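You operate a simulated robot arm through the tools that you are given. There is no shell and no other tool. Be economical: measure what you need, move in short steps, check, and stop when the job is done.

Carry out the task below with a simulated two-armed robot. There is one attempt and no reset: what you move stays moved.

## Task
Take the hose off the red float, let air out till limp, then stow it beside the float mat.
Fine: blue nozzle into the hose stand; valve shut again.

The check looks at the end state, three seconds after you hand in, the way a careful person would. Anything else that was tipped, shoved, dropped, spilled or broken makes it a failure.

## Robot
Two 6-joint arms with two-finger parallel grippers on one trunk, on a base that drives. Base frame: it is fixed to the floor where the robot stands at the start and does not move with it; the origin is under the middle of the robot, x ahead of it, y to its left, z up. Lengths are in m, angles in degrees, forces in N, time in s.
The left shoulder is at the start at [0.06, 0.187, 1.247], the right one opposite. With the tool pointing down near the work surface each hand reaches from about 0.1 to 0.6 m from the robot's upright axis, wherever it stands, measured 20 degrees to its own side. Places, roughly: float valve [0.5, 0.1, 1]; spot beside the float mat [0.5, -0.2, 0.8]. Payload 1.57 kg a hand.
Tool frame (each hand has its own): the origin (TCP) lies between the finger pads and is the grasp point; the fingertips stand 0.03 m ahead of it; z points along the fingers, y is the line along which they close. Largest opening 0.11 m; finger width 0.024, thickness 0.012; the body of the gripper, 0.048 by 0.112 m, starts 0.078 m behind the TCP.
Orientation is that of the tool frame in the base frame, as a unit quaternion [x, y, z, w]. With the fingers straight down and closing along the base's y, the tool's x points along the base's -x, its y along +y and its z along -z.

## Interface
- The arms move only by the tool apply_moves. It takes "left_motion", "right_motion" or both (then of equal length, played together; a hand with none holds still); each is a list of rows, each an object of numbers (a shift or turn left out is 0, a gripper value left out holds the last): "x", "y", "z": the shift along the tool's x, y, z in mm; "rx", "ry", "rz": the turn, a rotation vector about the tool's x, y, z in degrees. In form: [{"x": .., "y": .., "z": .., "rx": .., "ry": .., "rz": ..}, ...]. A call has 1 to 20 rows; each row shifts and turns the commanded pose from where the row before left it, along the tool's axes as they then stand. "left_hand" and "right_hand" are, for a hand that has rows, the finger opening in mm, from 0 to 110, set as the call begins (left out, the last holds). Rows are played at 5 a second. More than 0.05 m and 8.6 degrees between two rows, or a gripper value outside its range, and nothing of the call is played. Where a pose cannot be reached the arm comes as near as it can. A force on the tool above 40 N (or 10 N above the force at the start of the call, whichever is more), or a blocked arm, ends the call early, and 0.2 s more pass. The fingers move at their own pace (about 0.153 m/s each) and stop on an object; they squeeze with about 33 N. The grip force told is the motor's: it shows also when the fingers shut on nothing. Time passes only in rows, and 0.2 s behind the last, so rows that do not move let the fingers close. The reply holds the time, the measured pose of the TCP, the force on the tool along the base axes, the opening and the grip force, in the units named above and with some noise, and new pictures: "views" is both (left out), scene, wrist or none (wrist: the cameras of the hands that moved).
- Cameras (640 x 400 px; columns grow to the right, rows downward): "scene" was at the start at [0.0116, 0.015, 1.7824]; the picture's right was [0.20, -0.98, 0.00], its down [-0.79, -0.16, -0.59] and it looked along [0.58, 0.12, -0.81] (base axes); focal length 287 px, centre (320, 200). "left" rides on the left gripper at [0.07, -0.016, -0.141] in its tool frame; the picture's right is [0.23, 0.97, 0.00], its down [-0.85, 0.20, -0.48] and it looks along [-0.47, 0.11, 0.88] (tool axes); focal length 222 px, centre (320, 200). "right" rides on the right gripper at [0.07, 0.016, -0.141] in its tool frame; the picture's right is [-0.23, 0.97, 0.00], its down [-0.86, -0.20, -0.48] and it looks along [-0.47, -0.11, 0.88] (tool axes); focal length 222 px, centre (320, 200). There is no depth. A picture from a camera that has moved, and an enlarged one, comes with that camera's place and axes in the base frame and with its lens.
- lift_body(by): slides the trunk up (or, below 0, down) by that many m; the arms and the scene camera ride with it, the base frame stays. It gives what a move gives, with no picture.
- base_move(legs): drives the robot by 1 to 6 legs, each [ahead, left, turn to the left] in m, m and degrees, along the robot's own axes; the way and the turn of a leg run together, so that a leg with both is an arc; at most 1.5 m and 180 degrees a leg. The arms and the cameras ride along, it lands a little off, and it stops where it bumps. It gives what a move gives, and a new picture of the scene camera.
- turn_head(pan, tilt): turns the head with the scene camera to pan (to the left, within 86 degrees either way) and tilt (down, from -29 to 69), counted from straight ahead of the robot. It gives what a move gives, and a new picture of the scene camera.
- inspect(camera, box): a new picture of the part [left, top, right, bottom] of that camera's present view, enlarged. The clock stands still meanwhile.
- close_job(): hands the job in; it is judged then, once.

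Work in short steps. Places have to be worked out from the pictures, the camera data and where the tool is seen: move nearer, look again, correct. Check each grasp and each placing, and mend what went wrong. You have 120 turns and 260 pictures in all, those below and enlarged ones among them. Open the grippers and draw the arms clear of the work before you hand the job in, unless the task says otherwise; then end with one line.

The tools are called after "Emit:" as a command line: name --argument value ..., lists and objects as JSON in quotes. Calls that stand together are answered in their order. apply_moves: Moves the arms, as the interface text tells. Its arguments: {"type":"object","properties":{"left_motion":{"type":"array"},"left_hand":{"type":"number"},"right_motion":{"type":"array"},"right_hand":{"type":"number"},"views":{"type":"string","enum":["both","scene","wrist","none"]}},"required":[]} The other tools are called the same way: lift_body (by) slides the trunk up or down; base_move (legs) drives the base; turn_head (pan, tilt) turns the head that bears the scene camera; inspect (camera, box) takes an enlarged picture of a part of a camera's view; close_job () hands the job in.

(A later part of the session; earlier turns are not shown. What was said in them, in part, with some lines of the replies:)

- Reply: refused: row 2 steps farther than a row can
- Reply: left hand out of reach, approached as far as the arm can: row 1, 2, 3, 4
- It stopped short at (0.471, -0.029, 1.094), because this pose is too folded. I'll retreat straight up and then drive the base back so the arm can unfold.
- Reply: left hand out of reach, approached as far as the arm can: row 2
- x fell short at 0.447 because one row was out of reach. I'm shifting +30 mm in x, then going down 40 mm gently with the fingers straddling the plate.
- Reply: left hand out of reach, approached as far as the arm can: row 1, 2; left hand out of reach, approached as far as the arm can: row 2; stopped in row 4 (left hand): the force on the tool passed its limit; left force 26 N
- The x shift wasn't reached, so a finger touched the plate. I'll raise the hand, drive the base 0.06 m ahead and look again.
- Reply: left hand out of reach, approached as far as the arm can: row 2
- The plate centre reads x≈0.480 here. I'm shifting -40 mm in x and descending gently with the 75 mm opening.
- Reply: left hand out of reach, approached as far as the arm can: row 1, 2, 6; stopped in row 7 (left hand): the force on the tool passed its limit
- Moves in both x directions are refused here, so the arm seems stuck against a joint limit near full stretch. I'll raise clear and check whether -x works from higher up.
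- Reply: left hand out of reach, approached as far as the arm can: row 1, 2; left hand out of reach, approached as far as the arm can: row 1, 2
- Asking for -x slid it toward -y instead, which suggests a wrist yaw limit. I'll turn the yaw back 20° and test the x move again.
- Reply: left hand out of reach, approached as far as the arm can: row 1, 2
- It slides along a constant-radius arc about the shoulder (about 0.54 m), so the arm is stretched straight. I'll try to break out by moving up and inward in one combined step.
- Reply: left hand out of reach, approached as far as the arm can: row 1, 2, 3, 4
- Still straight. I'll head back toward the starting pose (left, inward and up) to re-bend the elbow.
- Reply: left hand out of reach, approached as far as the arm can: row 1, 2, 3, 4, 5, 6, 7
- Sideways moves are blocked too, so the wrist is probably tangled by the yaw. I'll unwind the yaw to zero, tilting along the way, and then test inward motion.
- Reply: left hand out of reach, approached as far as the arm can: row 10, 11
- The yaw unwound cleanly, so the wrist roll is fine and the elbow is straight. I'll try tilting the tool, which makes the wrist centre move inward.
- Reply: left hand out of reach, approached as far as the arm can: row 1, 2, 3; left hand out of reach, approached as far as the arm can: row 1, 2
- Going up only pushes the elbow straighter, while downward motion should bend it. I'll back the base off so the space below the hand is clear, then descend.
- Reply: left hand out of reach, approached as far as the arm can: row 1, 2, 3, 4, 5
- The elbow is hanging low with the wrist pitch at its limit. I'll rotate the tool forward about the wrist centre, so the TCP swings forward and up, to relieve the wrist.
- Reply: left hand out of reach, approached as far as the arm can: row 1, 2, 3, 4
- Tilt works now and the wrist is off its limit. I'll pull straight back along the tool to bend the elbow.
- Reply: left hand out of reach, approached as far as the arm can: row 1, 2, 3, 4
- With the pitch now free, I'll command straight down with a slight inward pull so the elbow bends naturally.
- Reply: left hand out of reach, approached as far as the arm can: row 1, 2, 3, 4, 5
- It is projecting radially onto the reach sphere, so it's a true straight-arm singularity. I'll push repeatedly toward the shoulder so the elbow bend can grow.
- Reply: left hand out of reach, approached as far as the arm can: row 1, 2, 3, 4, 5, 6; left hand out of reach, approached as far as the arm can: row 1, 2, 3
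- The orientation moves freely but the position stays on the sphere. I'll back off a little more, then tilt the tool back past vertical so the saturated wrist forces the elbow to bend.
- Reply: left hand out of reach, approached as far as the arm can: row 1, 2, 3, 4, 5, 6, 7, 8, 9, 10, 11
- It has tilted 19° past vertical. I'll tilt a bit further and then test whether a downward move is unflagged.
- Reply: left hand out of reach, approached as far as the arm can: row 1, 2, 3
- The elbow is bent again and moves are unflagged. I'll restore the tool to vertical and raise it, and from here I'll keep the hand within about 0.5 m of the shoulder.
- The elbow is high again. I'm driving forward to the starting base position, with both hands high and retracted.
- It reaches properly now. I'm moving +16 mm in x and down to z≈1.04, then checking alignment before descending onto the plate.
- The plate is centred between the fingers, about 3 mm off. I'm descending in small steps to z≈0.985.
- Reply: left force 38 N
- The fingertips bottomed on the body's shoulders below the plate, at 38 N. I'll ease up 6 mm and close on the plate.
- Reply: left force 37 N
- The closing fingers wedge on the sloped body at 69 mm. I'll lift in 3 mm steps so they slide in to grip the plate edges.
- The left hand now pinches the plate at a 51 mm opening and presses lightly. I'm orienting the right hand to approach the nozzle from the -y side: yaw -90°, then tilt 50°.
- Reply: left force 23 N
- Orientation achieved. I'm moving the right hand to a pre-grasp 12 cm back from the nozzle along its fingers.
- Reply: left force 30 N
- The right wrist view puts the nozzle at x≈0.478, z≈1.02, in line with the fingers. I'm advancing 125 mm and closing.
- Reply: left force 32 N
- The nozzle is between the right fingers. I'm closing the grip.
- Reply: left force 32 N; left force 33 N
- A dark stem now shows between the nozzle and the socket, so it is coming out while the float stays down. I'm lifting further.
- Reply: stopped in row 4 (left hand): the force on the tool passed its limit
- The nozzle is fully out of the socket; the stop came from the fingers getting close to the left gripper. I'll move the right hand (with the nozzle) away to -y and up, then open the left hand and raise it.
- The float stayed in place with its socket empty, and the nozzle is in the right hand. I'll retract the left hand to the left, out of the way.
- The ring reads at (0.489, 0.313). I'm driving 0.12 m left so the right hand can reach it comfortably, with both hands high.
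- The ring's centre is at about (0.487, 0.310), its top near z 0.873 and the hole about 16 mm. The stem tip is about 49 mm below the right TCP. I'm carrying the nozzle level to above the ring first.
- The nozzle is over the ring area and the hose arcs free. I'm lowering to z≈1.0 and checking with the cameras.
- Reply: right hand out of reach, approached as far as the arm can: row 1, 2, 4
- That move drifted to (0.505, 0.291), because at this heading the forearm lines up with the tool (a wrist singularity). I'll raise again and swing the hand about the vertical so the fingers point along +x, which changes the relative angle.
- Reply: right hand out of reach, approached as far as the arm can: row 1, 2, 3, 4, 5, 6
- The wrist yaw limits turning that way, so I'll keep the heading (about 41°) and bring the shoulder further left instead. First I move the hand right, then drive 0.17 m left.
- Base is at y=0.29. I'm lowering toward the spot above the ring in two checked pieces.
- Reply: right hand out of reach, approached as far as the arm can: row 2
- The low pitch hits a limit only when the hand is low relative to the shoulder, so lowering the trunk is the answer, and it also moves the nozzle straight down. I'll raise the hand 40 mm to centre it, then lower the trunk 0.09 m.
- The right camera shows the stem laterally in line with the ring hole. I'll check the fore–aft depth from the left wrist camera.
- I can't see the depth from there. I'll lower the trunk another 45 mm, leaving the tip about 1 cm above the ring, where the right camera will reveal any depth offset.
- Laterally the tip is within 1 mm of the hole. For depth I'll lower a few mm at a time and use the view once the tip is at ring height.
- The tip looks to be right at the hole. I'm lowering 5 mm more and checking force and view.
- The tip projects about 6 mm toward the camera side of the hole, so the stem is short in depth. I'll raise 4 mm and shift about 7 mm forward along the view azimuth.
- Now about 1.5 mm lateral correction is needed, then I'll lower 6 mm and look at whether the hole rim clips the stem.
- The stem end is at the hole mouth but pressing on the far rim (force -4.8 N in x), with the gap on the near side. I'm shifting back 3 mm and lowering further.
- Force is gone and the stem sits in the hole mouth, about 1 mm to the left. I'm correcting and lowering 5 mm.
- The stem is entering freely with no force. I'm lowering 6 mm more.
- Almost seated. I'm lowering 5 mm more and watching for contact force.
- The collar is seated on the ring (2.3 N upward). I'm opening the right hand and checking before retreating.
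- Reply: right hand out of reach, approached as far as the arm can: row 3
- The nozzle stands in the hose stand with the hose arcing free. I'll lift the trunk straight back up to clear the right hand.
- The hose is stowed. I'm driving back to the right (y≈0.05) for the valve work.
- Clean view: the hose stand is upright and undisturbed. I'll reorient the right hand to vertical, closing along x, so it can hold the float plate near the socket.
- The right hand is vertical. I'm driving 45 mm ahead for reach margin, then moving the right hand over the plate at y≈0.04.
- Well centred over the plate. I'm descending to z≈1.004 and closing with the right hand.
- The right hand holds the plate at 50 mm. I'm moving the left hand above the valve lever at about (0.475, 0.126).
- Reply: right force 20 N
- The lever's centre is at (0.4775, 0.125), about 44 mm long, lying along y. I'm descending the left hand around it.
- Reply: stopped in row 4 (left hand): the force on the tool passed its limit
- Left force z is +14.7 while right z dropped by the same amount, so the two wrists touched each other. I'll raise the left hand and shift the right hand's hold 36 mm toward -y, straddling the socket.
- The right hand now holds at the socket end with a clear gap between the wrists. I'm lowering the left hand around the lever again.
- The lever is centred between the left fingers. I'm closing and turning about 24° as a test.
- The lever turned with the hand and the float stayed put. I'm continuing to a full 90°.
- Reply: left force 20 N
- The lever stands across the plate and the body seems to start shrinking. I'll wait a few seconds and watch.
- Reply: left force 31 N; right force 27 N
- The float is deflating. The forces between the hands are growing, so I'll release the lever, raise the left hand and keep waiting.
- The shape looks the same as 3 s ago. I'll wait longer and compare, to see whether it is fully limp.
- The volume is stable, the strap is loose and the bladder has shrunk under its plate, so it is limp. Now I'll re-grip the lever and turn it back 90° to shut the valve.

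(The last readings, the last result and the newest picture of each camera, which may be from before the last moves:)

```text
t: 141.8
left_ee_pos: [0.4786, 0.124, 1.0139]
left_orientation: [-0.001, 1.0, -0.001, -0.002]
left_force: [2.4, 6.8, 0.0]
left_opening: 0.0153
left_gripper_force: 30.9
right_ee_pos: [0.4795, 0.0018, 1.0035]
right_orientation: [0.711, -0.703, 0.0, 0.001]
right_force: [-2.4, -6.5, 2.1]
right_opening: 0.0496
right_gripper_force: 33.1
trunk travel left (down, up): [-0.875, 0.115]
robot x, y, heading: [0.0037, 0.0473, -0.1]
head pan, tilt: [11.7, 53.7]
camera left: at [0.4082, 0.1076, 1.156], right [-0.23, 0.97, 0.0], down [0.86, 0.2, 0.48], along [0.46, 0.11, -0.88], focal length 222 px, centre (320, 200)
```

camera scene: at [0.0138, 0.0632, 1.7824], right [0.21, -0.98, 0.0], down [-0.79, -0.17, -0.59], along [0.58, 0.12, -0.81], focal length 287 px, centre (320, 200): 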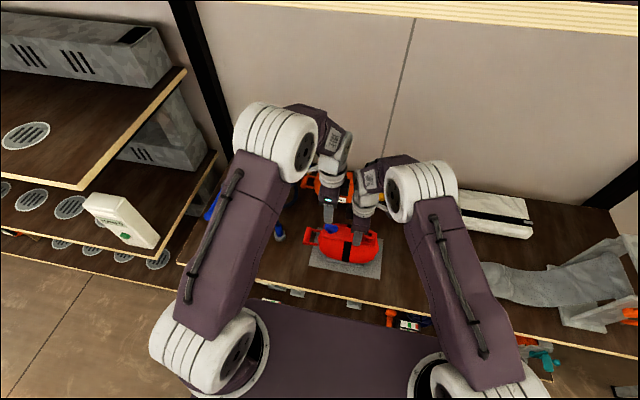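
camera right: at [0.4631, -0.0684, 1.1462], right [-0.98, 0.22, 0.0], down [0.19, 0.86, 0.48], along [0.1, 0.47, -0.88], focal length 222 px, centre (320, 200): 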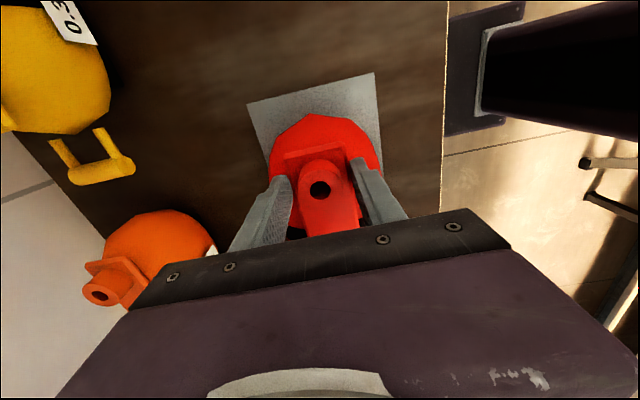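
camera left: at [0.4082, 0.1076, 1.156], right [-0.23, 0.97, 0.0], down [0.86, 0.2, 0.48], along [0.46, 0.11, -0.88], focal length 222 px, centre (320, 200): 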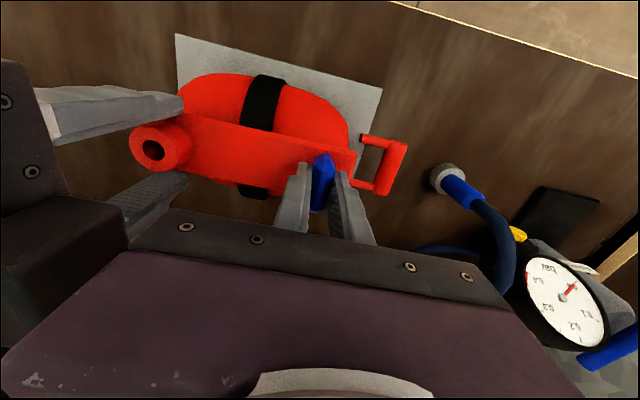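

The lever is gripped. I'm turning +90° back.

Emit:
apply_moves --left_motion '[{"y": 1.5, "rz": 8}, {"rz": 8}, {"rz": 8}, {"rz": 8}, {"rz": 8}, {"rz": 8}, {"rz": 8}, {"rz": 8}, {"rz": 8}, {"rz": 8}, {"rz": 8}, {"rz": 3}, {}]' --views "wrist"

Emit:
inspect --camera "left" --box '[240, 80, 400, 240]'

```text
t: 144.6
left_ee_pos: [0.4777, 0.1245, 1.0147]
left_orientation: [0.713, 0.701, -0.002, 0.0]
left_force: [7.9, -14.1, -7.3]
left_opening: 0.0152
left_gripper_force: 30.5
right_ee_pos: [0.4788, 0.0033, 1.0032]
right_orientation: [0.712, -0.702, 0.001, 0.001]
right_force: [-8.8, 14.3, 11.6]
right_opening: 0.0496
right_gripper_force: 33.1
trunk travel left (down, up): [-0.875, 0.115]
robot x, y, heading: [0.0053, 0.0518, 0.0]
head pan, tilt: [11.7, 53.7]
camera left: at [0.4624, 0.1951, 1.1559], right [0.98, 0.21, 0.0], down [0.19, -0.86, 0.48], along [0.1, -0.47, -0.88], focal length 222 px, centre (320, 200)
```

left: 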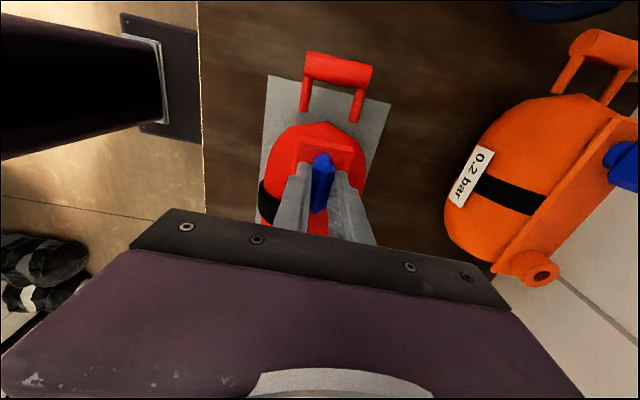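

```text
2.50 times, centred on (320, 160) of left
camera zoom: at [0.4624, 0.1951, 1.1559], right [0.98, 0.21, 0.0], down [0.19, -0.86, 0.48], along [0.1, -0.47, -0.88], focal length 555 px, centre (320, 300)
```

zoom: 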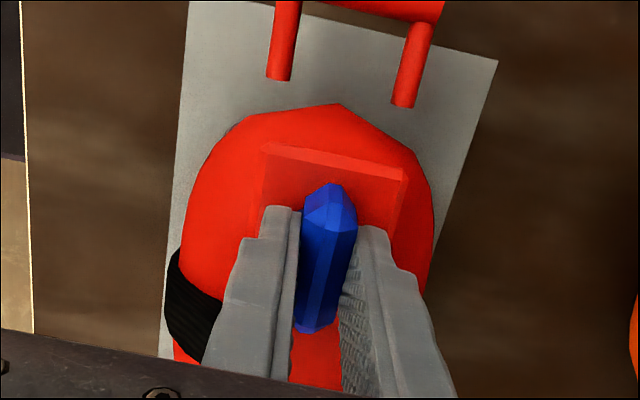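

Back along the plate at about 91°. I'll open the left hand, raise it and check the lever orientation.

Emit:
apply_moves --left_motion '[{}, {}, {"z": -30}, {"z": -40}, {"z": -40}, {}]' --left_hand 50 --views "none"

Emit:
inspect --camera "left" --box '[240, 60, 400, 240]'

Emit:
inspect --camera "scene" --box '[290, 190, 390, 280]'

```text
t: 146.0
left_ee_pos: [0.4778, 0.1246, 1.1252]
left_orientation: [0.713, 0.701, -0.001, -0.001]
left_force: [0.3, 0.3, -0.8]
left_opening: 0.0502
left_gripper_force: 0.0
right_ee_pos: [0.4799, 0.0028, 1.0037]
right_orientation: [0.712, -0.702, 0.0, 0.001]
right_force: [-1.1, -0.5, 0.8]
right_opening: 0.0494
right_gripper_force: 32.9
trunk travel left (down, up): [-0.875, 0.115]
robot x, y, heading: [0.0033, 0.0473, -0.0]
head pan, tilt: [11.7, 53.7]
```

```text
2.22 times, centred on (320, 150) of left
camera zoom: at [0.4632, 0.1956, 1.2656], right [0.98, 0.21, 0.0], down [0.19, -0.86, 0.48], along [0.1, -0.47, -0.88], focal length 494 px, centre (320, 311)
```

zoom: 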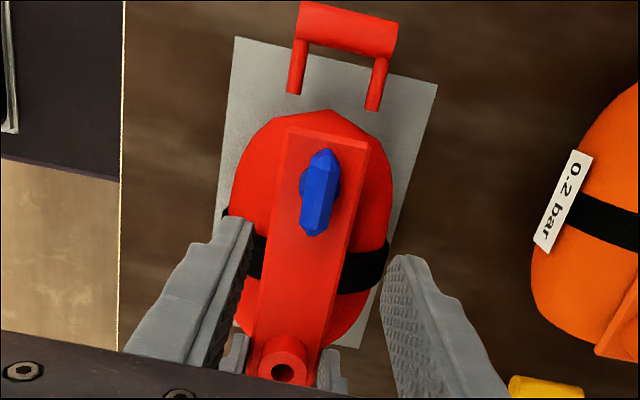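

```text
4.44 times, centred on (340, 235) of scene
camera zoom: at [0.0144, 0.0634, 1.7824], right [0.21, -0.98, 0.0], down [-0.79, -0.17, -0.59], along [0.58, 0.12, -0.81], focal length 1274 px, centre (231, 44)
```

zoom: 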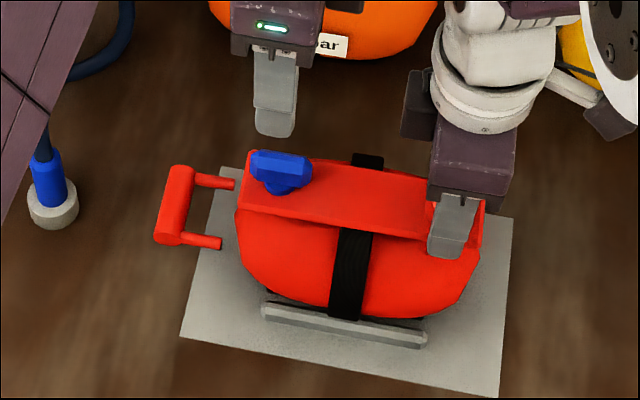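

The lever appears a few degrees short of parallel with the plate. I'll re-grip and turn 5° more.

Emit:
apply_moves --left_motion '[{"z": 40}, {"z": 40}, {"z": 20}, {"z": 10}, {}]' --views "none"

Emit:
apply_moves --left_motion '[{}, {}, {}, {"rz": 3}, {"rz": 3}, {}]' --left_hand 0 --views "none"

Emit:
apply_moves --left_motion '[{}, {}, {"z": -30}, {"z": -40}, {"z": -40}, {}]' --left_hand 50 --views "none"

Emit:
inspect --camera "left" --box '[240, 60, 400, 240]'

```text
t: 147.2
left_ee_pos: [0.4777, 0.1247, 1.0145]
left_orientation: [0.713, 0.701, -0.001, 0.0]
left_force: [0.4, -0.4, 0.4]
left_opening: 0.0501
left_gripper_force: 0.0
right_ee_pos: [0.4804, 0.0034, 1.0038]
right_orientation: [0.711, -0.703, 0.001, 0.001]
right_force: [-0.4, 0.7, -0.1]
right_opening: 0.0498
right_gripper_force: 32.7
trunk travel left (down, up): [-0.875, 0.115]
robot x, y, heading: [-0.0003, 0.0492, 0.0]
head pan, tilt: [11.7, 53.7]
```

```text
t: 148.6
left_ee_pos: [0.478, 0.1252, 1.0147]
left_orientation: [0.749, 0.663, -0.002, 0.001]
left_force: [7.3, 5.1, -3.0]
left_opening: 0.018
left_gripper_force: 32.8
right_ee_pos: [0.4798, 0.0021, 1.0034]
right_orientation: [0.711, -0.703, 0.0, 0.001]
right_force: [-6.2, -3.9, 3.8]
right_opening: 0.0498
right_gripper_force: 33.5
trunk travel left (down, up): [-0.875, 0.115]
robot x, y, heading: [0.0079, 0.0467, 0.1]
head pan, tilt: [11.7, 53.7]
```

```text
t: 150.0
left_ee_pos: [0.4788, 0.1266, 1.1245]
left_orientation: [0.748, 0.664, -0.003, 0.0]
left_force: [0.0, -0.3, -0.1]
left_opening: 0.05
left_gripper_force: 0.1
right_ee_pos: [0.4787, 0.0021, 1.0039]
right_orientation: [0.712, -0.702, -0.001, 0.001]
right_force: [-1.6, 0.1, -0.5]
right_opening: 0.0496
right_gripper_force: 33.3
trunk travel left (down, up): [-0.875, 0.115]
robot x, y, heading: [0.0048, 0.0466, -0.1]
head pan, tilt: [11.7, 53.7]
```

```text
2.22 times, centred on (320, 150) of left
camera zoom: at [0.4702, 0.1975, 1.2658], right [0.99, 0.11, 0.0], down [0.1, -0.87, 0.48], along [0.05, -0.48, -0.88], focal length 494 px, centre (320, 311)
```

zoom: 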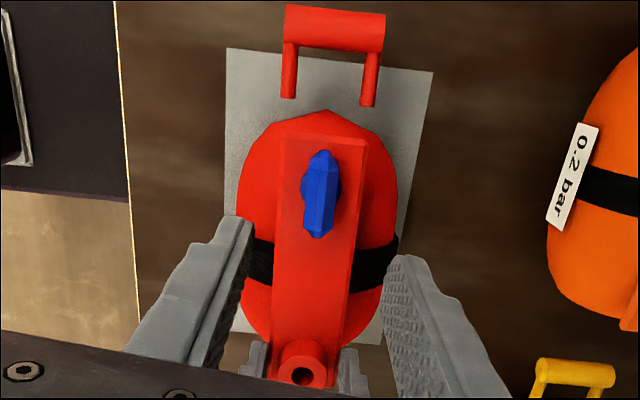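

The lever is now parallel with the plate and resisted further turning (18 mm skewed grip), so the valve is shut against its stop. I'll withdraw the left hand, then move the right hand's grip to the middle of the plate for lifting.

Emit:
apply_moves --left_motion '[{"z": -40}, {"z": -40}, {"z": -40}, {"x": 45}, {"x": 45}, {"x": 45}, {"x": 45}, {"y": -40}, {}]' --views "none"

Emit:
apply_moves --right_motion '[{}, {}, {"z": -12}, {"x": -22}, {"x": -22}, {"x": -22}, {}]' --right_hand 75

Emit:
inspect --camera "scene" --box '[290, 180, 430, 290]'

```text
t: 152.0
left_ee_pos: [0.4605, 0.3099, 1.244]
left_orientation: [0.749, 0.663, -0.002, 0.0]
left_force: [-1.0, -0.2, 0.9]
left_opening: 0.0502
left_gripper_force: 0.0
right_ee_pos: [0.4802, 0.0024, 1.0038]
right_orientation: [0.712, -0.703, 0.0, 0.001]
right_force: [-4.0, -3.1, 3.5]
right_opening: 0.0495
right_gripper_force: 33.0
trunk travel left (down, up): [-0.875, 0.115]
robot x, y, heading: [-0.0001, 0.0524, 0.3]
head pan, tilt: [11.7, 53.7]
```

```text
t: 153.6
left_ee_pos: [0.4589, 0.3096, 1.2449]
left_orientation: [0.748, 0.663, -0.001, 0.0]
left_force: [0.4, 0.8, -0.6]
left_opening: 0.0501
left_gripper_force: 0.1
right_ee_pos: [0.479, 0.0686, 1.0164]
right_orientation: [0.711, -0.703, 0.0, 0.0]
right_force: [-0.1, 0.2, -0.1]
right_opening: 0.0749
right_gripper_force: 0.1
trunk travel left (down, up): [-0.875, 0.115]
robot x, y, heading: [0.0055, 0.0467, 0.3]
head pan, tilt: [11.7, 53.7]
camera scene: at [0.014, 0.0633, 1.7824], right [0.21, -0.98, 0.0], down [-0.79, -0.17, -0.59], along [0.58, 0.12, -0.81], focal length 287 px, centre (320, 200)
camera right: at [0.4631, -0.0021, 1.158], right [-0.98, 0.22, 0.0], down [0.19, 0.86, 0.48], along [0.1, 0.47, -0.88], focal length 222 px, centre (320, 200)
```

scene: 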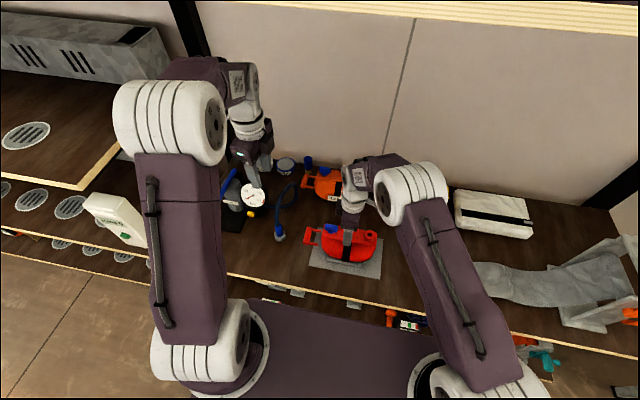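
right: 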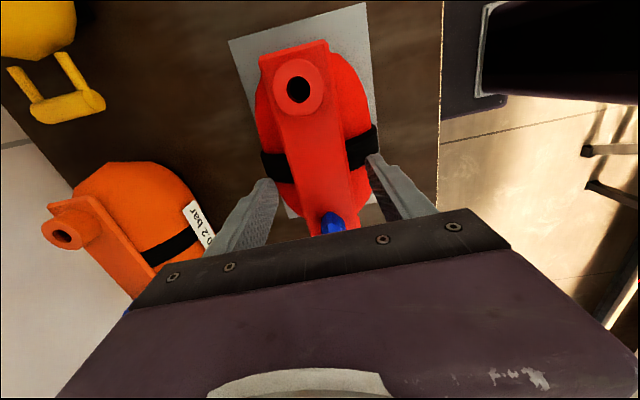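

```text
3.64 times, centred on (360, 235) of scene
camera zoom: at [0.014, 0.0633, 1.7824], right [0.21, -0.98, 0.0], down [-0.79, -0.17, -0.59], along [0.58, 0.12, -0.81], focal length 1043 px, centre (174, 73)
```

zoom: 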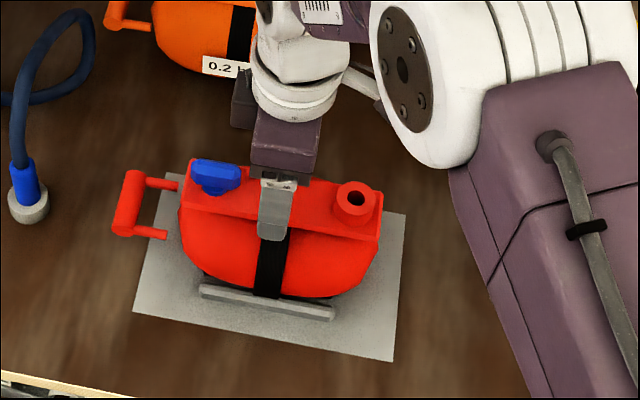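

The float looks limp, with its plate standing proud of the bladder. I'm lowering 18 mm, gripping the plate's middle, and testing a small lift.

Emit:
apply_moves --right_motion '[{"z": 9}, {"z": 9}, {}]' --views "none"

Emit:
apply_moves --right_motion '[{}, {}, {}, {"z": -8}, {"z": -8}, {"z": -8}, {}]' --right_hand 0 --views "wrist"

Emit:
inspect --camera "scene" --box '[290, 180, 430, 290]'

```text
t: 154.4
left_ee_pos: [0.4606, 0.3097, 1.2445]
left_orientation: [0.748, 0.663, -0.002, 0.001]
left_force: [0.8, -0.2, 0.5]
left_opening: 0.0501
left_gripper_force: 0.0
right_ee_pos: [0.479, 0.0686, 0.997]
right_orientation: [0.711, -0.703, 0.0, 0.0]
right_force: [-0.1, -0.5, -0.3]
right_opening: 0.0748
right_gripper_force: 0.1
trunk travel left (down, up): [-0.875, 0.115]
robot x, y, heading: [0.0052, 0.0487, 0.2]
head pan, tilt: [11.7, 53.7]
```

```text
t: 156.0
left_ee_pos: [0.4598, 0.3095, 1.244]
left_orientation: [0.749, 0.663, -0.003, -0.001]
left_force: [-0.1, -1.0, -0.3]
left_opening: 0.0503
left_gripper_force: 0.1
right_ee_pos: [0.479, 0.0685, 1.0217]
right_orientation: [0.712, -0.702, -0.001, 0.001]
right_force: [-0.5, -0.5, 0.2]
right_opening: 0.0
right_gripper_force: 21.3
trunk travel left (down, up): [-0.875, 0.115]
robot x, y, heading: [0.0015, 0.0473, 0.4]
head pan, tilt: [11.7, 53.7]
camera right: at [0.4626, -0.0023, 1.1635], right [-0.98, 0.22, 0.0], down [0.19, 0.86, 0.48], along [0.1, 0.47, -0.88], focal length 222 px, centre (320, 200)
```

right: 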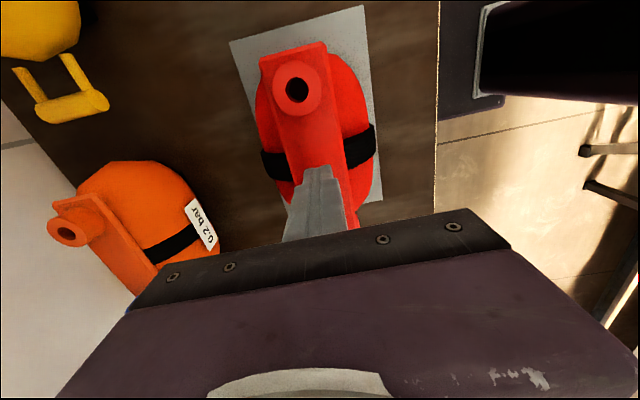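

```text
3.64 times, centred on (360, 235) of scene
camera zoom: at [0.0154, 0.0639, 1.7823], right [0.21, -0.98, 0.0], down [-0.79, -0.17, -0.59], along [0.58, 0.12, -0.81], focal length 1043 px, centre (174, 73)
```

zoom: 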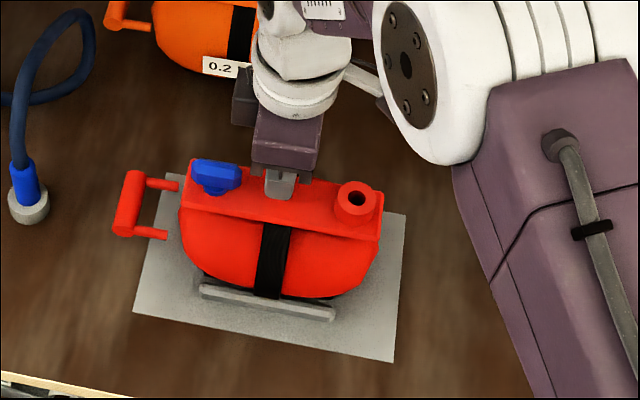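

The fingers closed above the plate on nothing, and the float didn't move. I'll open, go about 17 mm deeper now that the bladder has shrunk, and try again.

Emit:
apply_moves --right_motion '[{}, {}, {"z": 20}, {"z": 8}, {"z": 5}, {"z": 5}, {"z": 4}, {}]' --right_hand 85 --views "none"

Emit:
apply_moves --right_motion '[{}, {}, {}]' --right_hand 0 --views "wrist"

Emit:
inspect --camera "scene" --box '[290, 180, 430, 290]'

```text
t: 157.8
left_ee_pos: [0.4569, 0.3088, 1.2458]
left_orientation: [0.749, 0.663, -0.001, 0.002]
left_force: [-0.7, 0.3, -0.3]
left_opening: 0.0502
left_gripper_force: 0.0
right_ee_pos: [0.4776, 0.0685, 0.9826]
right_orientation: [0.711, -0.703, 0.002, -0.003]
right_force: [7.5, 1.3, 36.2]
right_opening: 0.0932
right_gripper_force: 33.2
trunk travel left (down, up): [-0.875, 0.115]
robot x, y, heading: [0.0036, 0.0544, 0.3]
head pan, tilt: [11.7, 53.7]
```

```text
t: 158.6
left_ee_pos: [0.4576, 0.3089, 1.2446]
left_orientation: [0.748, 0.663, -0.001, 0.001]
left_force: [0.1, -0.6, 0.5]
left_opening: 0.05
left_gripper_force: 0.0
right_ee_pos: [0.4781, 0.0681, 0.9828]
right_orientation: [0.711, -0.703, 0.001, -0.003]
right_force: [10.2, 1.7, 41.9]
right_opening: 0.0926
right_gripper_force: 33.4
trunk travel left (down, up): [-0.875, 0.115]
robot x, y, heading: [0.001, 0.0521, -0.0]
head pan, tilt: [11.7, 53.7]
camera right: at [0.4615, -0.0025, 1.1251], right [-0.98, 0.22, -0.01], down [0.19, 0.86, 0.48], along [0.11, 0.47, -0.88], focal length 222 px, centre (320, 200)
```

right: 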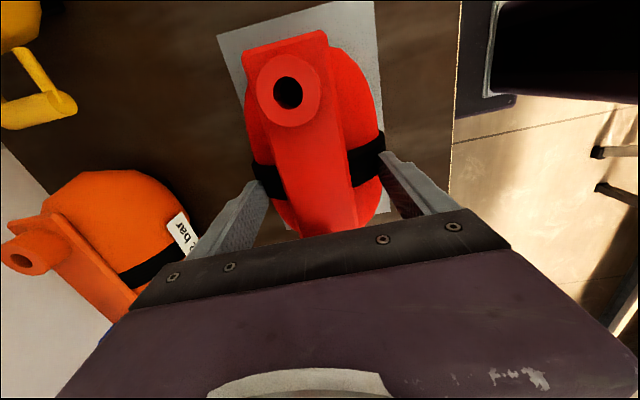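

```text
3.64 times, centred on (360, 235) of scene
camera zoom: at [0.0102, 0.0626, 1.7825], right [0.21, -0.98, 0.0], down [-0.79, -0.17, -0.59], along [0.58, 0.12, -0.8], focal length 1043 px, centre (174, 73)
```

zoom: 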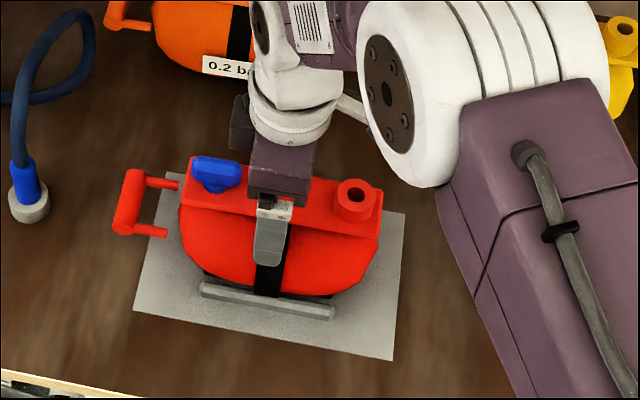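

The fingertips are wedged on the bladder's shoulders at 93 mm. I'll ease up in 2 mm steps while closing, so they slide in onto the plate edges.

Emit:
apply_moves --right_motion '[{"z": -2}, {"z": -2}, {}, {"z": -1.5}, {}, {}]' --right_hand 0 --views "none"

Emit:
apply_moves --right_motion '[{"z": -1.5}, {}, {}]' --views "wrist"

```text
t: 160.0
left_ee_pos: [0.4568, 0.3091, 1.2443]
left_orientation: [0.749, 0.663, -0.001, 0.0]
left_force: [-0.4, -0.7, 0.9]
left_opening: 0.05
left_gripper_force: 0.1
right_ee_pos: [0.4786, 0.0683, 0.9867]
right_orientation: [0.712, -0.702, 0.001, -0.001]
right_force: [11.3, 2.9, 33.4]
right_opening: 0.0854
right_gripper_force: 33.4
trunk travel left (down, up): [-0.875, 0.115]
robot x, y, heading: [0.0048, 0.0493, 0.4]
head pan, tilt: [11.7, 53.7]
```

```text
t: 160.8
left_ee_pos: [0.4578, 0.3088, 1.2456]
left_orientation: [0.748, 0.663, -0.001, 0.0]
left_force: [0.2, 0.8, 0.4]
left_opening: 0.05
left_gripper_force: 0.2
right_ee_pos: [0.4778, 0.069, 0.9887]
right_orientation: [0.712, -0.702, 0.0, -0.001]
right_force: [9.9, 2.1, 32.8]
right_opening: 0.0825
right_gripper_force: 32.9
trunk travel left (down, up): [-0.875, 0.115]
robot x, y, heading: [0.0009, 0.045, 0.1]
head pan, tilt: [11.7, 53.7]
camera right: at [0.4617, -0.0021, 1.1306], right [-0.98, 0.22, 0.0], down [0.19, 0.86, 0.48], along [0.11, 0.47, -0.88], focal length 222 px, centre (320, 200)
```

right: 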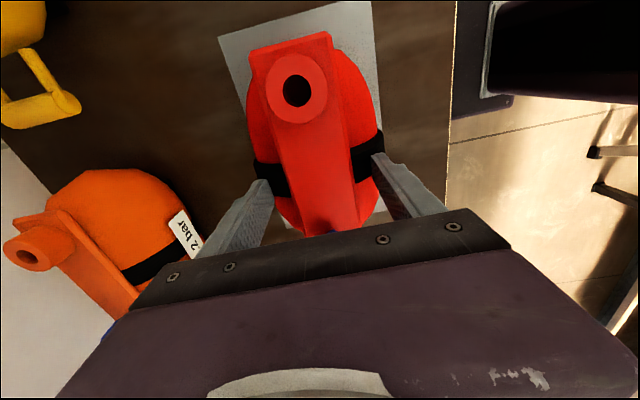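

I'll ease up slowly to TCP z≈1.004, where the plate gave a firm 50 mm grip before, and then test a slow lift.

Emit:
apply_moves --right_motion '[{"z": -3}, {}, {"z": -3}, {}, {"z": -3}, {}, {"z": -3}, {}, {"z": -3}, {}, {}]' --views "none"

Emit:
apply_moves --right_motion '[{"z": -2}, {"z": -2}, {"z": -2}, {}]' --views "wrist"

Emit:
inspect --camera "scene" --box '[290, 180, 430, 290]'

```text
t: 163.2
left_ee_pos: [0.4577, 0.3095, 1.2461]
left_orientation: [0.748, 0.664, -0.001, 0.001]
left_force: [1.1, 0.7, -1.1]
left_opening: 0.0504
left_gripper_force: 0.1
right_ee_pos: [0.4771, 0.0686, 1.0038]
right_orientation: [0.712, -0.703, 0.001, 0.001]
right_force: [-2.2, -0.5, 19.7]
right_opening: 0.0536
right_gripper_force: 33.7
trunk travel left (down, up): [-0.875, 0.115]
robot x, y, heading: [-0.0001, 0.0499, 0.4]
head pan, tilt: [11.7, 53.7]
```

```text
t: 164.2
left_ee_pos: [0.4593, 0.3087, 1.2433]
left_orientation: [0.748, 0.663, -0.002, 0.001]
left_force: [-0.3, 0.8, 0.4]
left_opening: 0.0504
left_gripper_force: 0.1
right_ee_pos: [0.4782, 0.0686, 1.0071]
right_orientation: [0.711, -0.703, 0.0, 0.002]
right_force: [-0.6, -0.1, -4.9]
right_opening: 0.0496
right_gripper_force: 32.5
trunk travel left (down, up): [-0.875, 0.115]
robot x, y, heading: [-0.0028, 0.0464, 0.1]
head pan, tilt: [11.7, 53.7]
camera right: at [0.4622, -0.0024, 1.1496], right [-0.98, 0.22, 0.0], down [0.19, 0.86, 0.48], along [0.1, 0.47, -0.88], focal length 222 px, centre (320, 200)
```

right: 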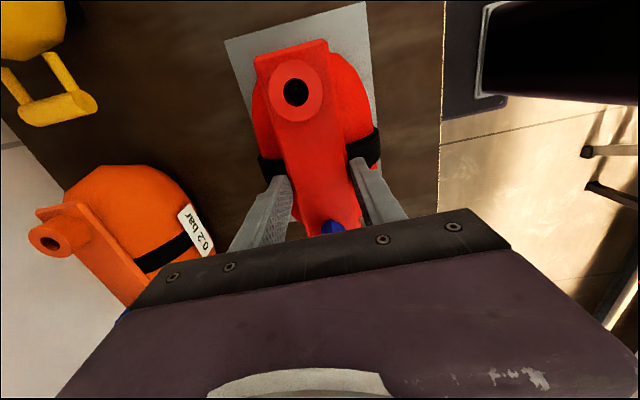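

```text
3.64 times, centred on (360, 235) of scene
camera zoom: at [0.0142, 0.0634, 1.7823], right [0.21, -0.98, 0.0], down [-0.79, -0.17, -0.59], along [0.58, 0.12, -0.81], focal length 1043 px, centre (174, 73)
```

zoom: 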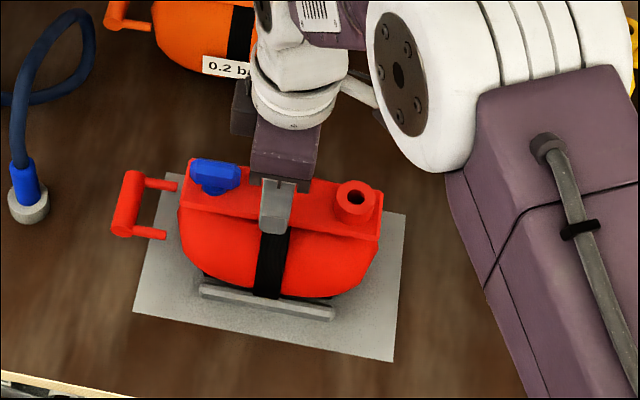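

It is firmly on the plate at 49.6 mm and the load reads -4.9 N, so it is starting to carry. I'm lifting slowly by 12 mm.

Emit:
apply_moves --right_motion '[{"z": -3}, {"z": -3}, {"z": -3}, {"z": -3}, {}]' --views "none"

Emit:
inspect --camera "scene" --box '[290, 180, 430, 290]'

```text
t: 165.4
left_ee_pos: [0.459, 0.3089, 1.2446]
left_orientation: [0.748, 0.663, -0.003, 0.0]
left_force: [1.0, -0.1, -0.4]
left_opening: 0.05
left_gripper_force: 0.1
right_ee_pos: [0.4777, 0.0675, 1.0195]
right_orientation: [0.712, -0.703, 0.0, 0.001]
right_force: [-0.8, 0.4, -4.6]
right_opening: 0.0499
right_gripper_force: 32.8
trunk travel left (down, up): [-0.875, 0.115]
robot x, y, heading: [0.0017, 0.049, 0.1]
head pan, tilt: [11.7, 53.7]
```

```text
3.64 times, centred on (360, 235) of scene
camera zoom: at [0.0148, 0.0636, 1.7823], right [0.21, -0.98, 0.0], down [-0.79, -0.17, -0.59], along [0.58, 0.12, -0.81], focal length 1043 px, centre (174, 73)
```

zoom: 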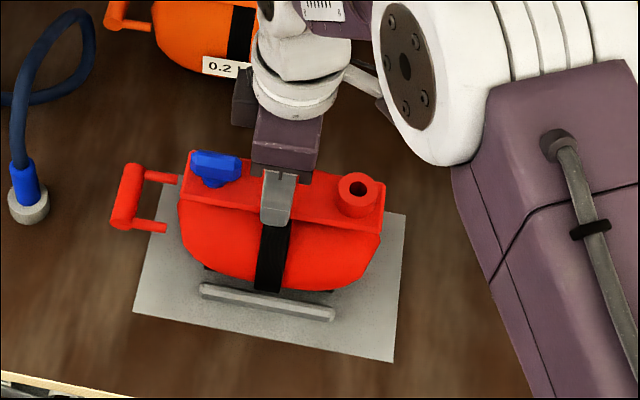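

The float is off the mat, hanging level at about 4.7 N, and the cradle rail stays behind. I'm lifting 35 mm more and carrying it toward -y gently.

Emit:
apply_moves --right_motion '[{"z": -9}, {"z": -9}, {"z": -9}, {"z": -9}, {"x": 12}, {"x": 20}, {"x": 22, "y": -2}, {"x": 22, "y": -2}, {"x": 22, "y": -2}, {"x": 22, "y": -2}, {"x": 22, "y": -2}, {"x": 22}, {"x": 22}, {"x": 22}, {"x": 22}, {"x": 22}, {"x": 20}, {"x": 12}, {"x": 6}, {}]'

Emit:
inspect --camera "scene" --box '[310, 170, 530, 310]'

```text
t: 169.6
left_ee_pos: [0.4599, 0.3093, 1.245]
left_orientation: [0.748, 0.663, -0.002, 0.0]
left_force: [-0.5, -0.1, 1.3]
left_opening: 0.0501
left_gripper_force: 0.0
right_ee_pos: [0.4921, -0.2221, 1.0553]
right_orientation: [0.711, -0.703, 0.0, 0.001]
right_force: [-0.2, 0.6, -4.0]
right_opening: 0.0499
right_gripper_force: 32.5
trunk travel left (down, up): [-0.875, 0.115]
robot x, y, heading: [0.0004, 0.049, 0.0]
head pan, tilt: [11.7, 53.7]
camera scene: at [0.015, 0.0631, 1.7823], right [0.21, -0.98, 0.0], down [-0.79, -0.17, -0.59], along [0.58, 0.12, -0.81], focal length 287 px, centre (320, 200)
camera right: at [0.4764, -0.2925, 1.1979], right [-0.98, 0.22, 0.0], down [0.19, 0.86, 0.48], along [0.1, 0.47, -0.88], focal length 222 px, centre (320, 200)
```

scene: 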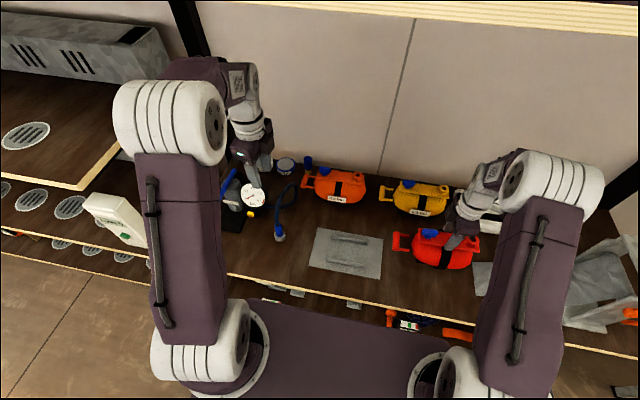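
right: 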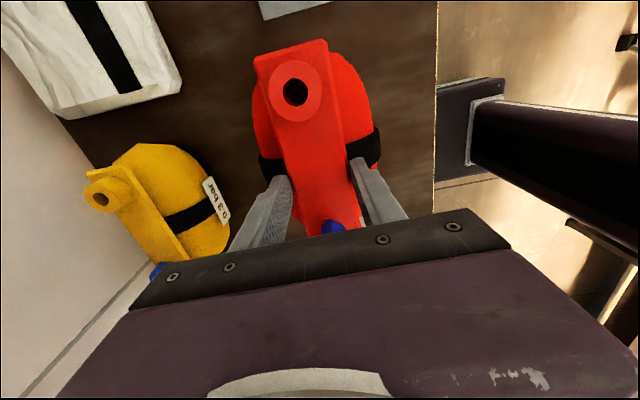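

```text
2.86 times, centred on (420, 240) of scene
camera zoom: at [0.015, 0.0631, 1.7823], right [0.21, -0.98, 0.0], down [-0.79, -0.17, -0.59], along [0.58, 0.12, -0.81], focal length 819 px, centre (34, 86)
```

zoom: 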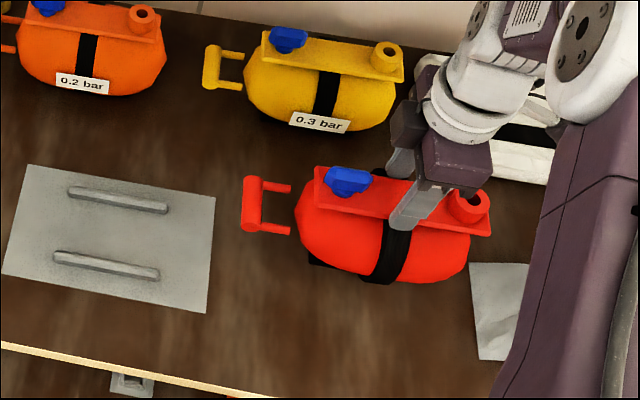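

The float is over the free spot between the mat and the grey cloth. I'll shift 8 mm more away from the mat and lower it gently until it bears on the table.

Emit:
apply_moves --right_motion '[{"x": 8}, {"z": 12}, {"z": 12}, {"z": 12}, {"z": 6}, {"z": 3}, {}]' --views "none"

Emit:
inspect --camera "scene" --box '[310, 170, 530, 310]'

```text
t: 171.2
left_ee_pos: [0.4594, 0.309, 1.2442]
left_orientation: [0.748, 0.663, -0.002, -0.002]
left_force: [-0.2, -0.1, 0.4]
left_opening: 0.0504
left_gripper_force: 0.1
right_ee_pos: [0.4935, -0.2295, 1.0109]
right_orientation: [0.711, -0.703, -0.001, 0.0]
right_force: [0.0, -0.1, -5.1]
right_opening: 0.0496
right_gripper_force: 33.0
trunk travel left (down, up): [-0.875, 0.115]
robot x, y, heading: [0.0043, 0.0452, 0.4]
head pan, tilt: [11.7, 53.7]
```

```text
2.86 times, centred on (420, 240) of scene
camera zoom: at [0.0149, 0.063, 1.7823], right [0.21, -0.98, 0.0], down [-0.79, -0.17, -0.59], along [0.58, 0.12, -0.81], focal length 819 px, centre (34, 86)
```

zoom: 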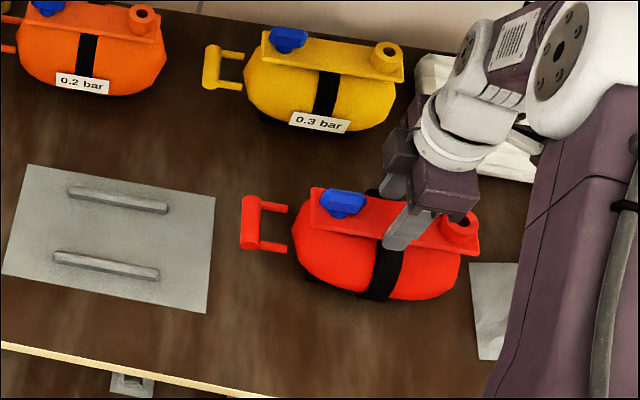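

Still carrying 5 N at z 1.011. I'm lowering in 3 mm steps and watching for the load to vanish.

Emit:
apply_moves --right_motion '[{"z": 3}, {"z": 3}, {}]' --views "none"

Emit:
apply_moves --right_motion '[{"z": 3}, {}]' --views "none"

Emit:
apply_moves --right_motion '[{"z": 2}, {}]' --views "none"

```text
t: 172.0
left_ee_pos: [0.4587, 0.3091, 1.244]
left_orientation: [0.748, 0.663, -0.002, -0.001]
left_force: [0.3, 0.8, 0.0]
left_opening: 0.0502
left_gripper_force: 0.1
right_ee_pos: [0.4917, -0.2301, 1.0056]
right_orientation: [0.712, -0.703, -0.001, 0.001]
right_force: [-0.4, -0.7, -4.5]
right_opening: 0.0497
right_gripper_force: 32.9
trunk travel left (down, up): [-0.875, 0.115]
robot x, y, heading: [0.0033, 0.0483, 0.1]
head pan, tilt: [11.7, 53.7]
```

```text
t: 172.6
left_ee_pos: [0.4596, 0.3096, 1.2443]
left_orientation: [0.748, 0.663, -0.001, -0.001]
left_force: [0.2, -0.2, -1.1]
left_opening: 0.0502
left_gripper_force: 0.2
right_ee_pos: [0.4927, -0.2286, 1.0021]
right_orientation: [0.711, -0.703, -0.001, 0.0]
right_force: [-0.4, -0.4, -4.4]
right_opening: 0.0499
right_gripper_force: 33.2
trunk travel left (down, up): [-0.875, 0.115]
robot x, y, heading: [0.0036, 0.0488, -0.0]
head pan, tilt: [11.7, 53.7]
```

```text
t: 173.2
left_ee_pos: [0.4595, 0.3082, 1.2456]
left_orientation: [0.749, 0.663, -0.002, 0.0]
left_force: [0.1, 0.6, -0.1]
left_opening: 0.0501
left_gripper_force: 0.1
right_ee_pos: [0.4919, -0.23, 1.0015]
right_orientation: [0.711, -0.703, 0.002, 0.0]
right_force: [-0.3, -4.1, 8.9]
right_opening: 0.0498
right_gripper_force: 33.1
trunk travel left (down, up): [-0.875, 0.115]
robot x, y, heading: [0.003, 0.0471, 0.0]
head pan, tilt: [11.7, 53.7]
```

The float is touching down (+8.9 N). I'm opening just to 60 mm first, to see if it stands by itself.

Emit:
apply_moves --right_motion '[{}, {}, {}]' --right_hand 60 --views "wrist"

Emit:
inspect --camera "scene" --box '[310, 170, 530, 310]'

```text
t: 174.0
left_ee_pos: [0.4588, 0.3094, 1.244]
left_orientation: [0.748, 0.664, -0.002, 0.001]
left_force: [0.2, -0.1, 0.6]
left_opening: 0.0501
left_gripper_force: 0.1
right_ee_pos: [0.4937, -0.2287, 1.0005]
right_orientation: [0.712, -0.703, 0.001, 0.001]
right_force: [0.1, -0.6, -0.2]
right_opening: 0.06
right_gripper_force: 0.0
trunk travel left (down, up): [-0.875, 0.115]
robot x, y, heading: [0.0027, 0.0469, 0.3]
head pan, tilt: [11.7, 53.7]
camera right: at [0.4763, -0.3, 1.1424], right [-0.98, 0.22, 0.0], down [0.19, 0.86, 0.48], along [0.1, 0.47, -0.88], focal length 222 px, centre (320, 200)
```

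right: 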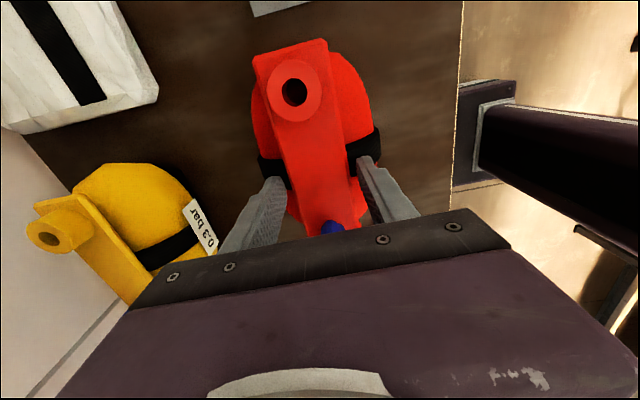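

```text
2.86 times, centred on (420, 240) of scene
camera zoom: at [0.0143, 0.0635, 1.7824], right [0.21, -0.98, 0.0], down [-0.79, -0.17, -0.59], along [0.58, 0.12, -0.81], focal length 819 px, centre (34, 86)
```

zoom: 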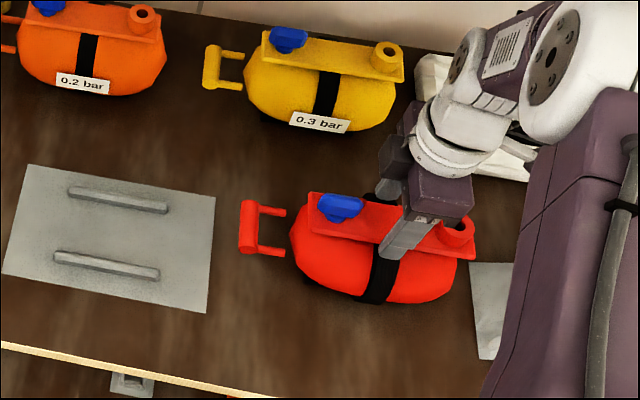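

It stands by itself. I'll open wider, raise the right hand clear and inspect everything.

Emit:
apply_moves --right_motion '[{}, {"z": -20}, {"z": -40}, {"z": -40}, {"z": -40}, {"z": -40}, {"y": 40}, {"y": 40}, {"x": 40}, {}]' --right_hand 75

Emit:
inspect --camera "scene" --box '[370, 180, 490, 290]'

Emit:
inspect --camera "scene" --box '[220, 150, 400, 290]'

Emit:
inspect --camera "right" --box '[180, 20, 420, 240]'

```text
t: 176.2
left_ee_pos: [0.4586, 0.3095, 1.2435]
left_orientation: [0.748, 0.664, -0.003, 0.0]
left_force: [-0.1, -0.1, -0.1]
left_opening: 0.0502
left_gripper_force: 0.1
right_ee_pos: [0.4127, -0.2692, 1.1806]
right_orientation: [0.711, -0.703, -0.001, 0.001]
right_force: [0.5, 0.5, -1.0]
right_opening: 0.0749
right_gripper_force: 0.0
trunk travel left (down, up): [-0.875, 0.115]
robot x, y, heading: [-0.0022, 0.0481, 0.5]
head pan, tilt: [11.7, 53.7]
camera scene: at [0.0151, 0.0631, 1.7824], right [0.21, -0.98, 0.0], down [-0.79, -0.17, -0.59], along [0.58, 0.12, -0.81], focal length 287 px, centre (320, 200)
camera right: at [0.3973, -0.3409, 1.323], right [-0.98, 0.22, 0.0], down [0.19, 0.86, 0.48], along [0.1, 0.47, -0.88], focal length 222 px, centre (320, 200)
```

scene: 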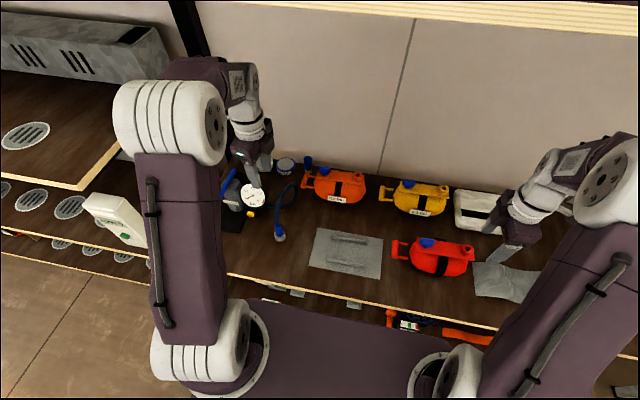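
right: 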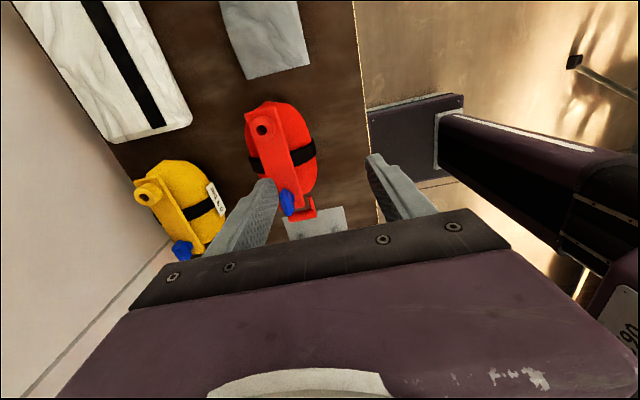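

```text
3.64 times, centred on (430, 235) of scene
camera zoom: at [0.0151, 0.0631, 1.7824], right [0.21, -0.98, 0.0], down [-0.79, -0.17, -0.59], along [0.58, 0.12, -0.81], focal length 1043 px, centre (-80, 73)
```

zoom: 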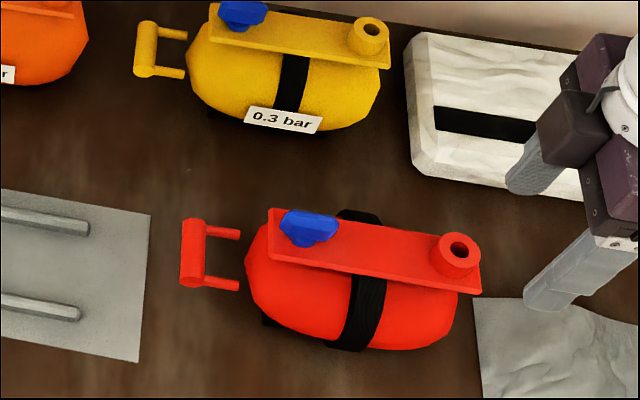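

```text
2.86 times, centred on (310, 220) of scene
camera zoom: at [0.0151, 0.0631, 1.7824], right [0.21, -0.98, 0.0], down [-0.79, -0.17, -0.59], along [0.58, 0.12, -0.81], focal length 819 px, centre (349, 143)
```

zoom: 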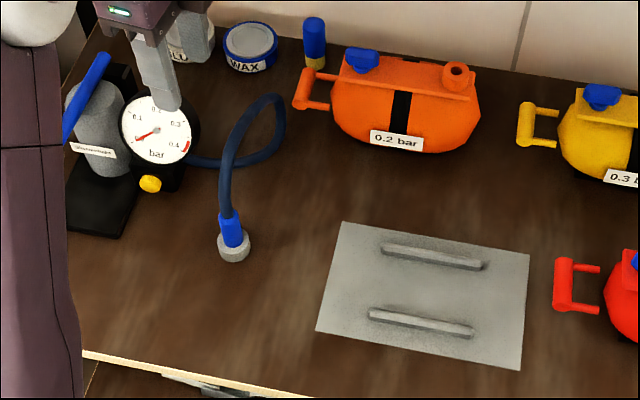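

```text
1.82 times, centred on (300, 130) of right
camera zoom: at [0.3973, -0.3409, 1.323], right [-0.98, 0.22, 0.0], down [0.19, 0.86, 0.48], along [0.1, 0.47, -0.88], focal length 404 px, centre (356, 327)
```

zoom: 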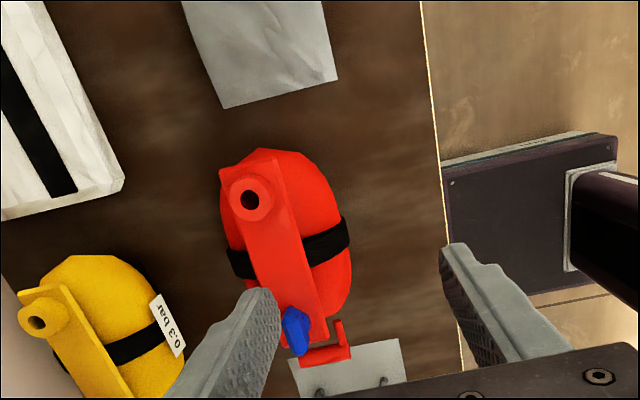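

The float stands limp beside the mat with the lever along the plate, and the hose is in its stand. I'll make a last close check of the nozzle seat and lever while drawing the arms up, open and back.

Emit:
apply_moves --left_motion '[{"z": -30}, {"y": -30}, {"y": -30}]' --right_motion '[{"z": -40}, {"z": -40}, {}]' --left_hand 100 --right_hand 100 --views "none"

Emit:
base_move --legs '[[-0.15, 0, 0]]'

Emit:
inspect --camera "scene" --box '[250, 170, 320, 230]'

Emit:
inspect --camera "scene" --box '[370, 180, 480, 260]'

```text
t: 177.0
left_ee_pos: [0.3975, 0.3173, 1.2757]
left_orientation: [0.748, 0.663, -0.002, 0.001]
left_force: [0.0, -0.9, 0.1]
left_opening: 0.1002
left_gripper_force: 0.2
right_ee_pos: [0.411, -0.2703, 1.2623]
right_orientation: [0.711, -0.703, 0.001, 0.001]
right_force: [-0.4, -0.3, 0.1]
right_opening: 0.0999
right_gripper_force: 0.0
trunk travel left (down, up): [-0.875, 0.115]
robot x, y, heading: [0.0002, 0.0472, 0.2]
head pan, tilt: [11.7, 53.7]
```

```text
t: 178.4
left_ee_pos: [0.2511, 0.3171, 1.2726]
left_orientation: [0.748, 0.663, -0.003, -0.001]
left_force: [-0.9, 1.3, -0.6]
left_opening: 0.0999
left_gripper_force: 0.0
right_ee_pos: [0.2653, -0.2709, 1.2598]
right_orientation: [0.711, -0.703, 0.0, 0.001]
right_force: [-0.1, 0.1, -0.4]
right_opening: 0.1004
right_gripper_force: 0.1
trunk travel left (down, up): [-0.875, 0.115]
robot x, y, heading: [-0.1475, 0.0496, 0.2]
head pan, tilt: [11.7, 53.7]
camera scene: at [-0.1321, 0.0631, 1.7823], right [0.21, -0.98, 0.0], down [-0.79, -0.17, -0.59], along [0.58, 0.12, -0.81], focal length 287 px, centre (320, 200)
```

scene: 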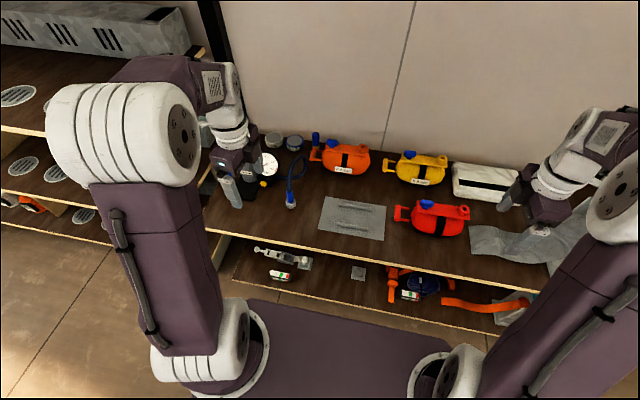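

```text
6.67 times, centred on (285, 200) of scene
camera zoom: at [-0.1321, 0.0631, 1.7823], right [0.21, -0.98, 0.0], down [-0.79, -0.17, -0.59], along [0.58, 0.12, -0.81], focal length 1912 px, centre (553, 200)
```

zoom: 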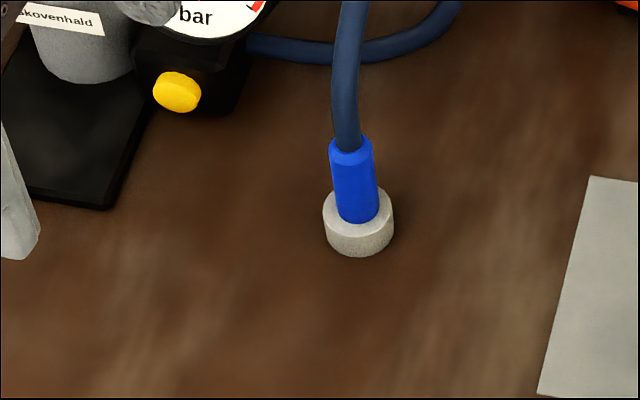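

```text
5.00 times, centred on (425, 220) of scene
camera zoom: at [-0.1321, 0.0631, 1.7823], right [0.21, -0.98, 0.0], down [-0.79, -0.17, -0.59], along [0.58, 0.12, -0.81], focal length 1434 px, centre (-205, 100)
```

zoom: 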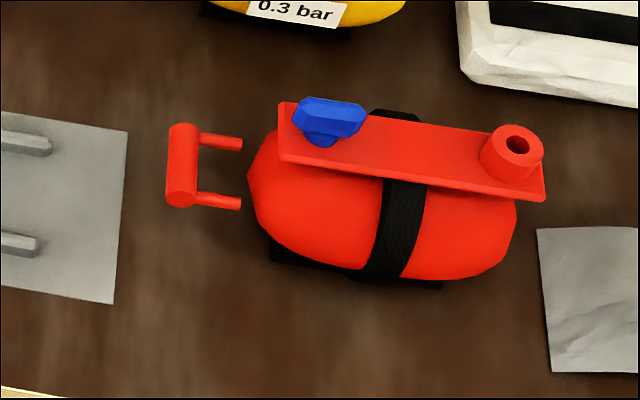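

The nozzle is seated in the stand, the valve lever lies along the plate, the limp float stands beside the mat, and nothing else has been disturbed. The arms are clear and open, so I'm handing in.

Emit:
close_job

```text
The job is handed in.
```

The job is handed in: the hose is off the red float with its blue nozzle in the hose stand, the float is limp with its valve shut again, and it stands beside the mat; I saw nothing else knocked or moved.
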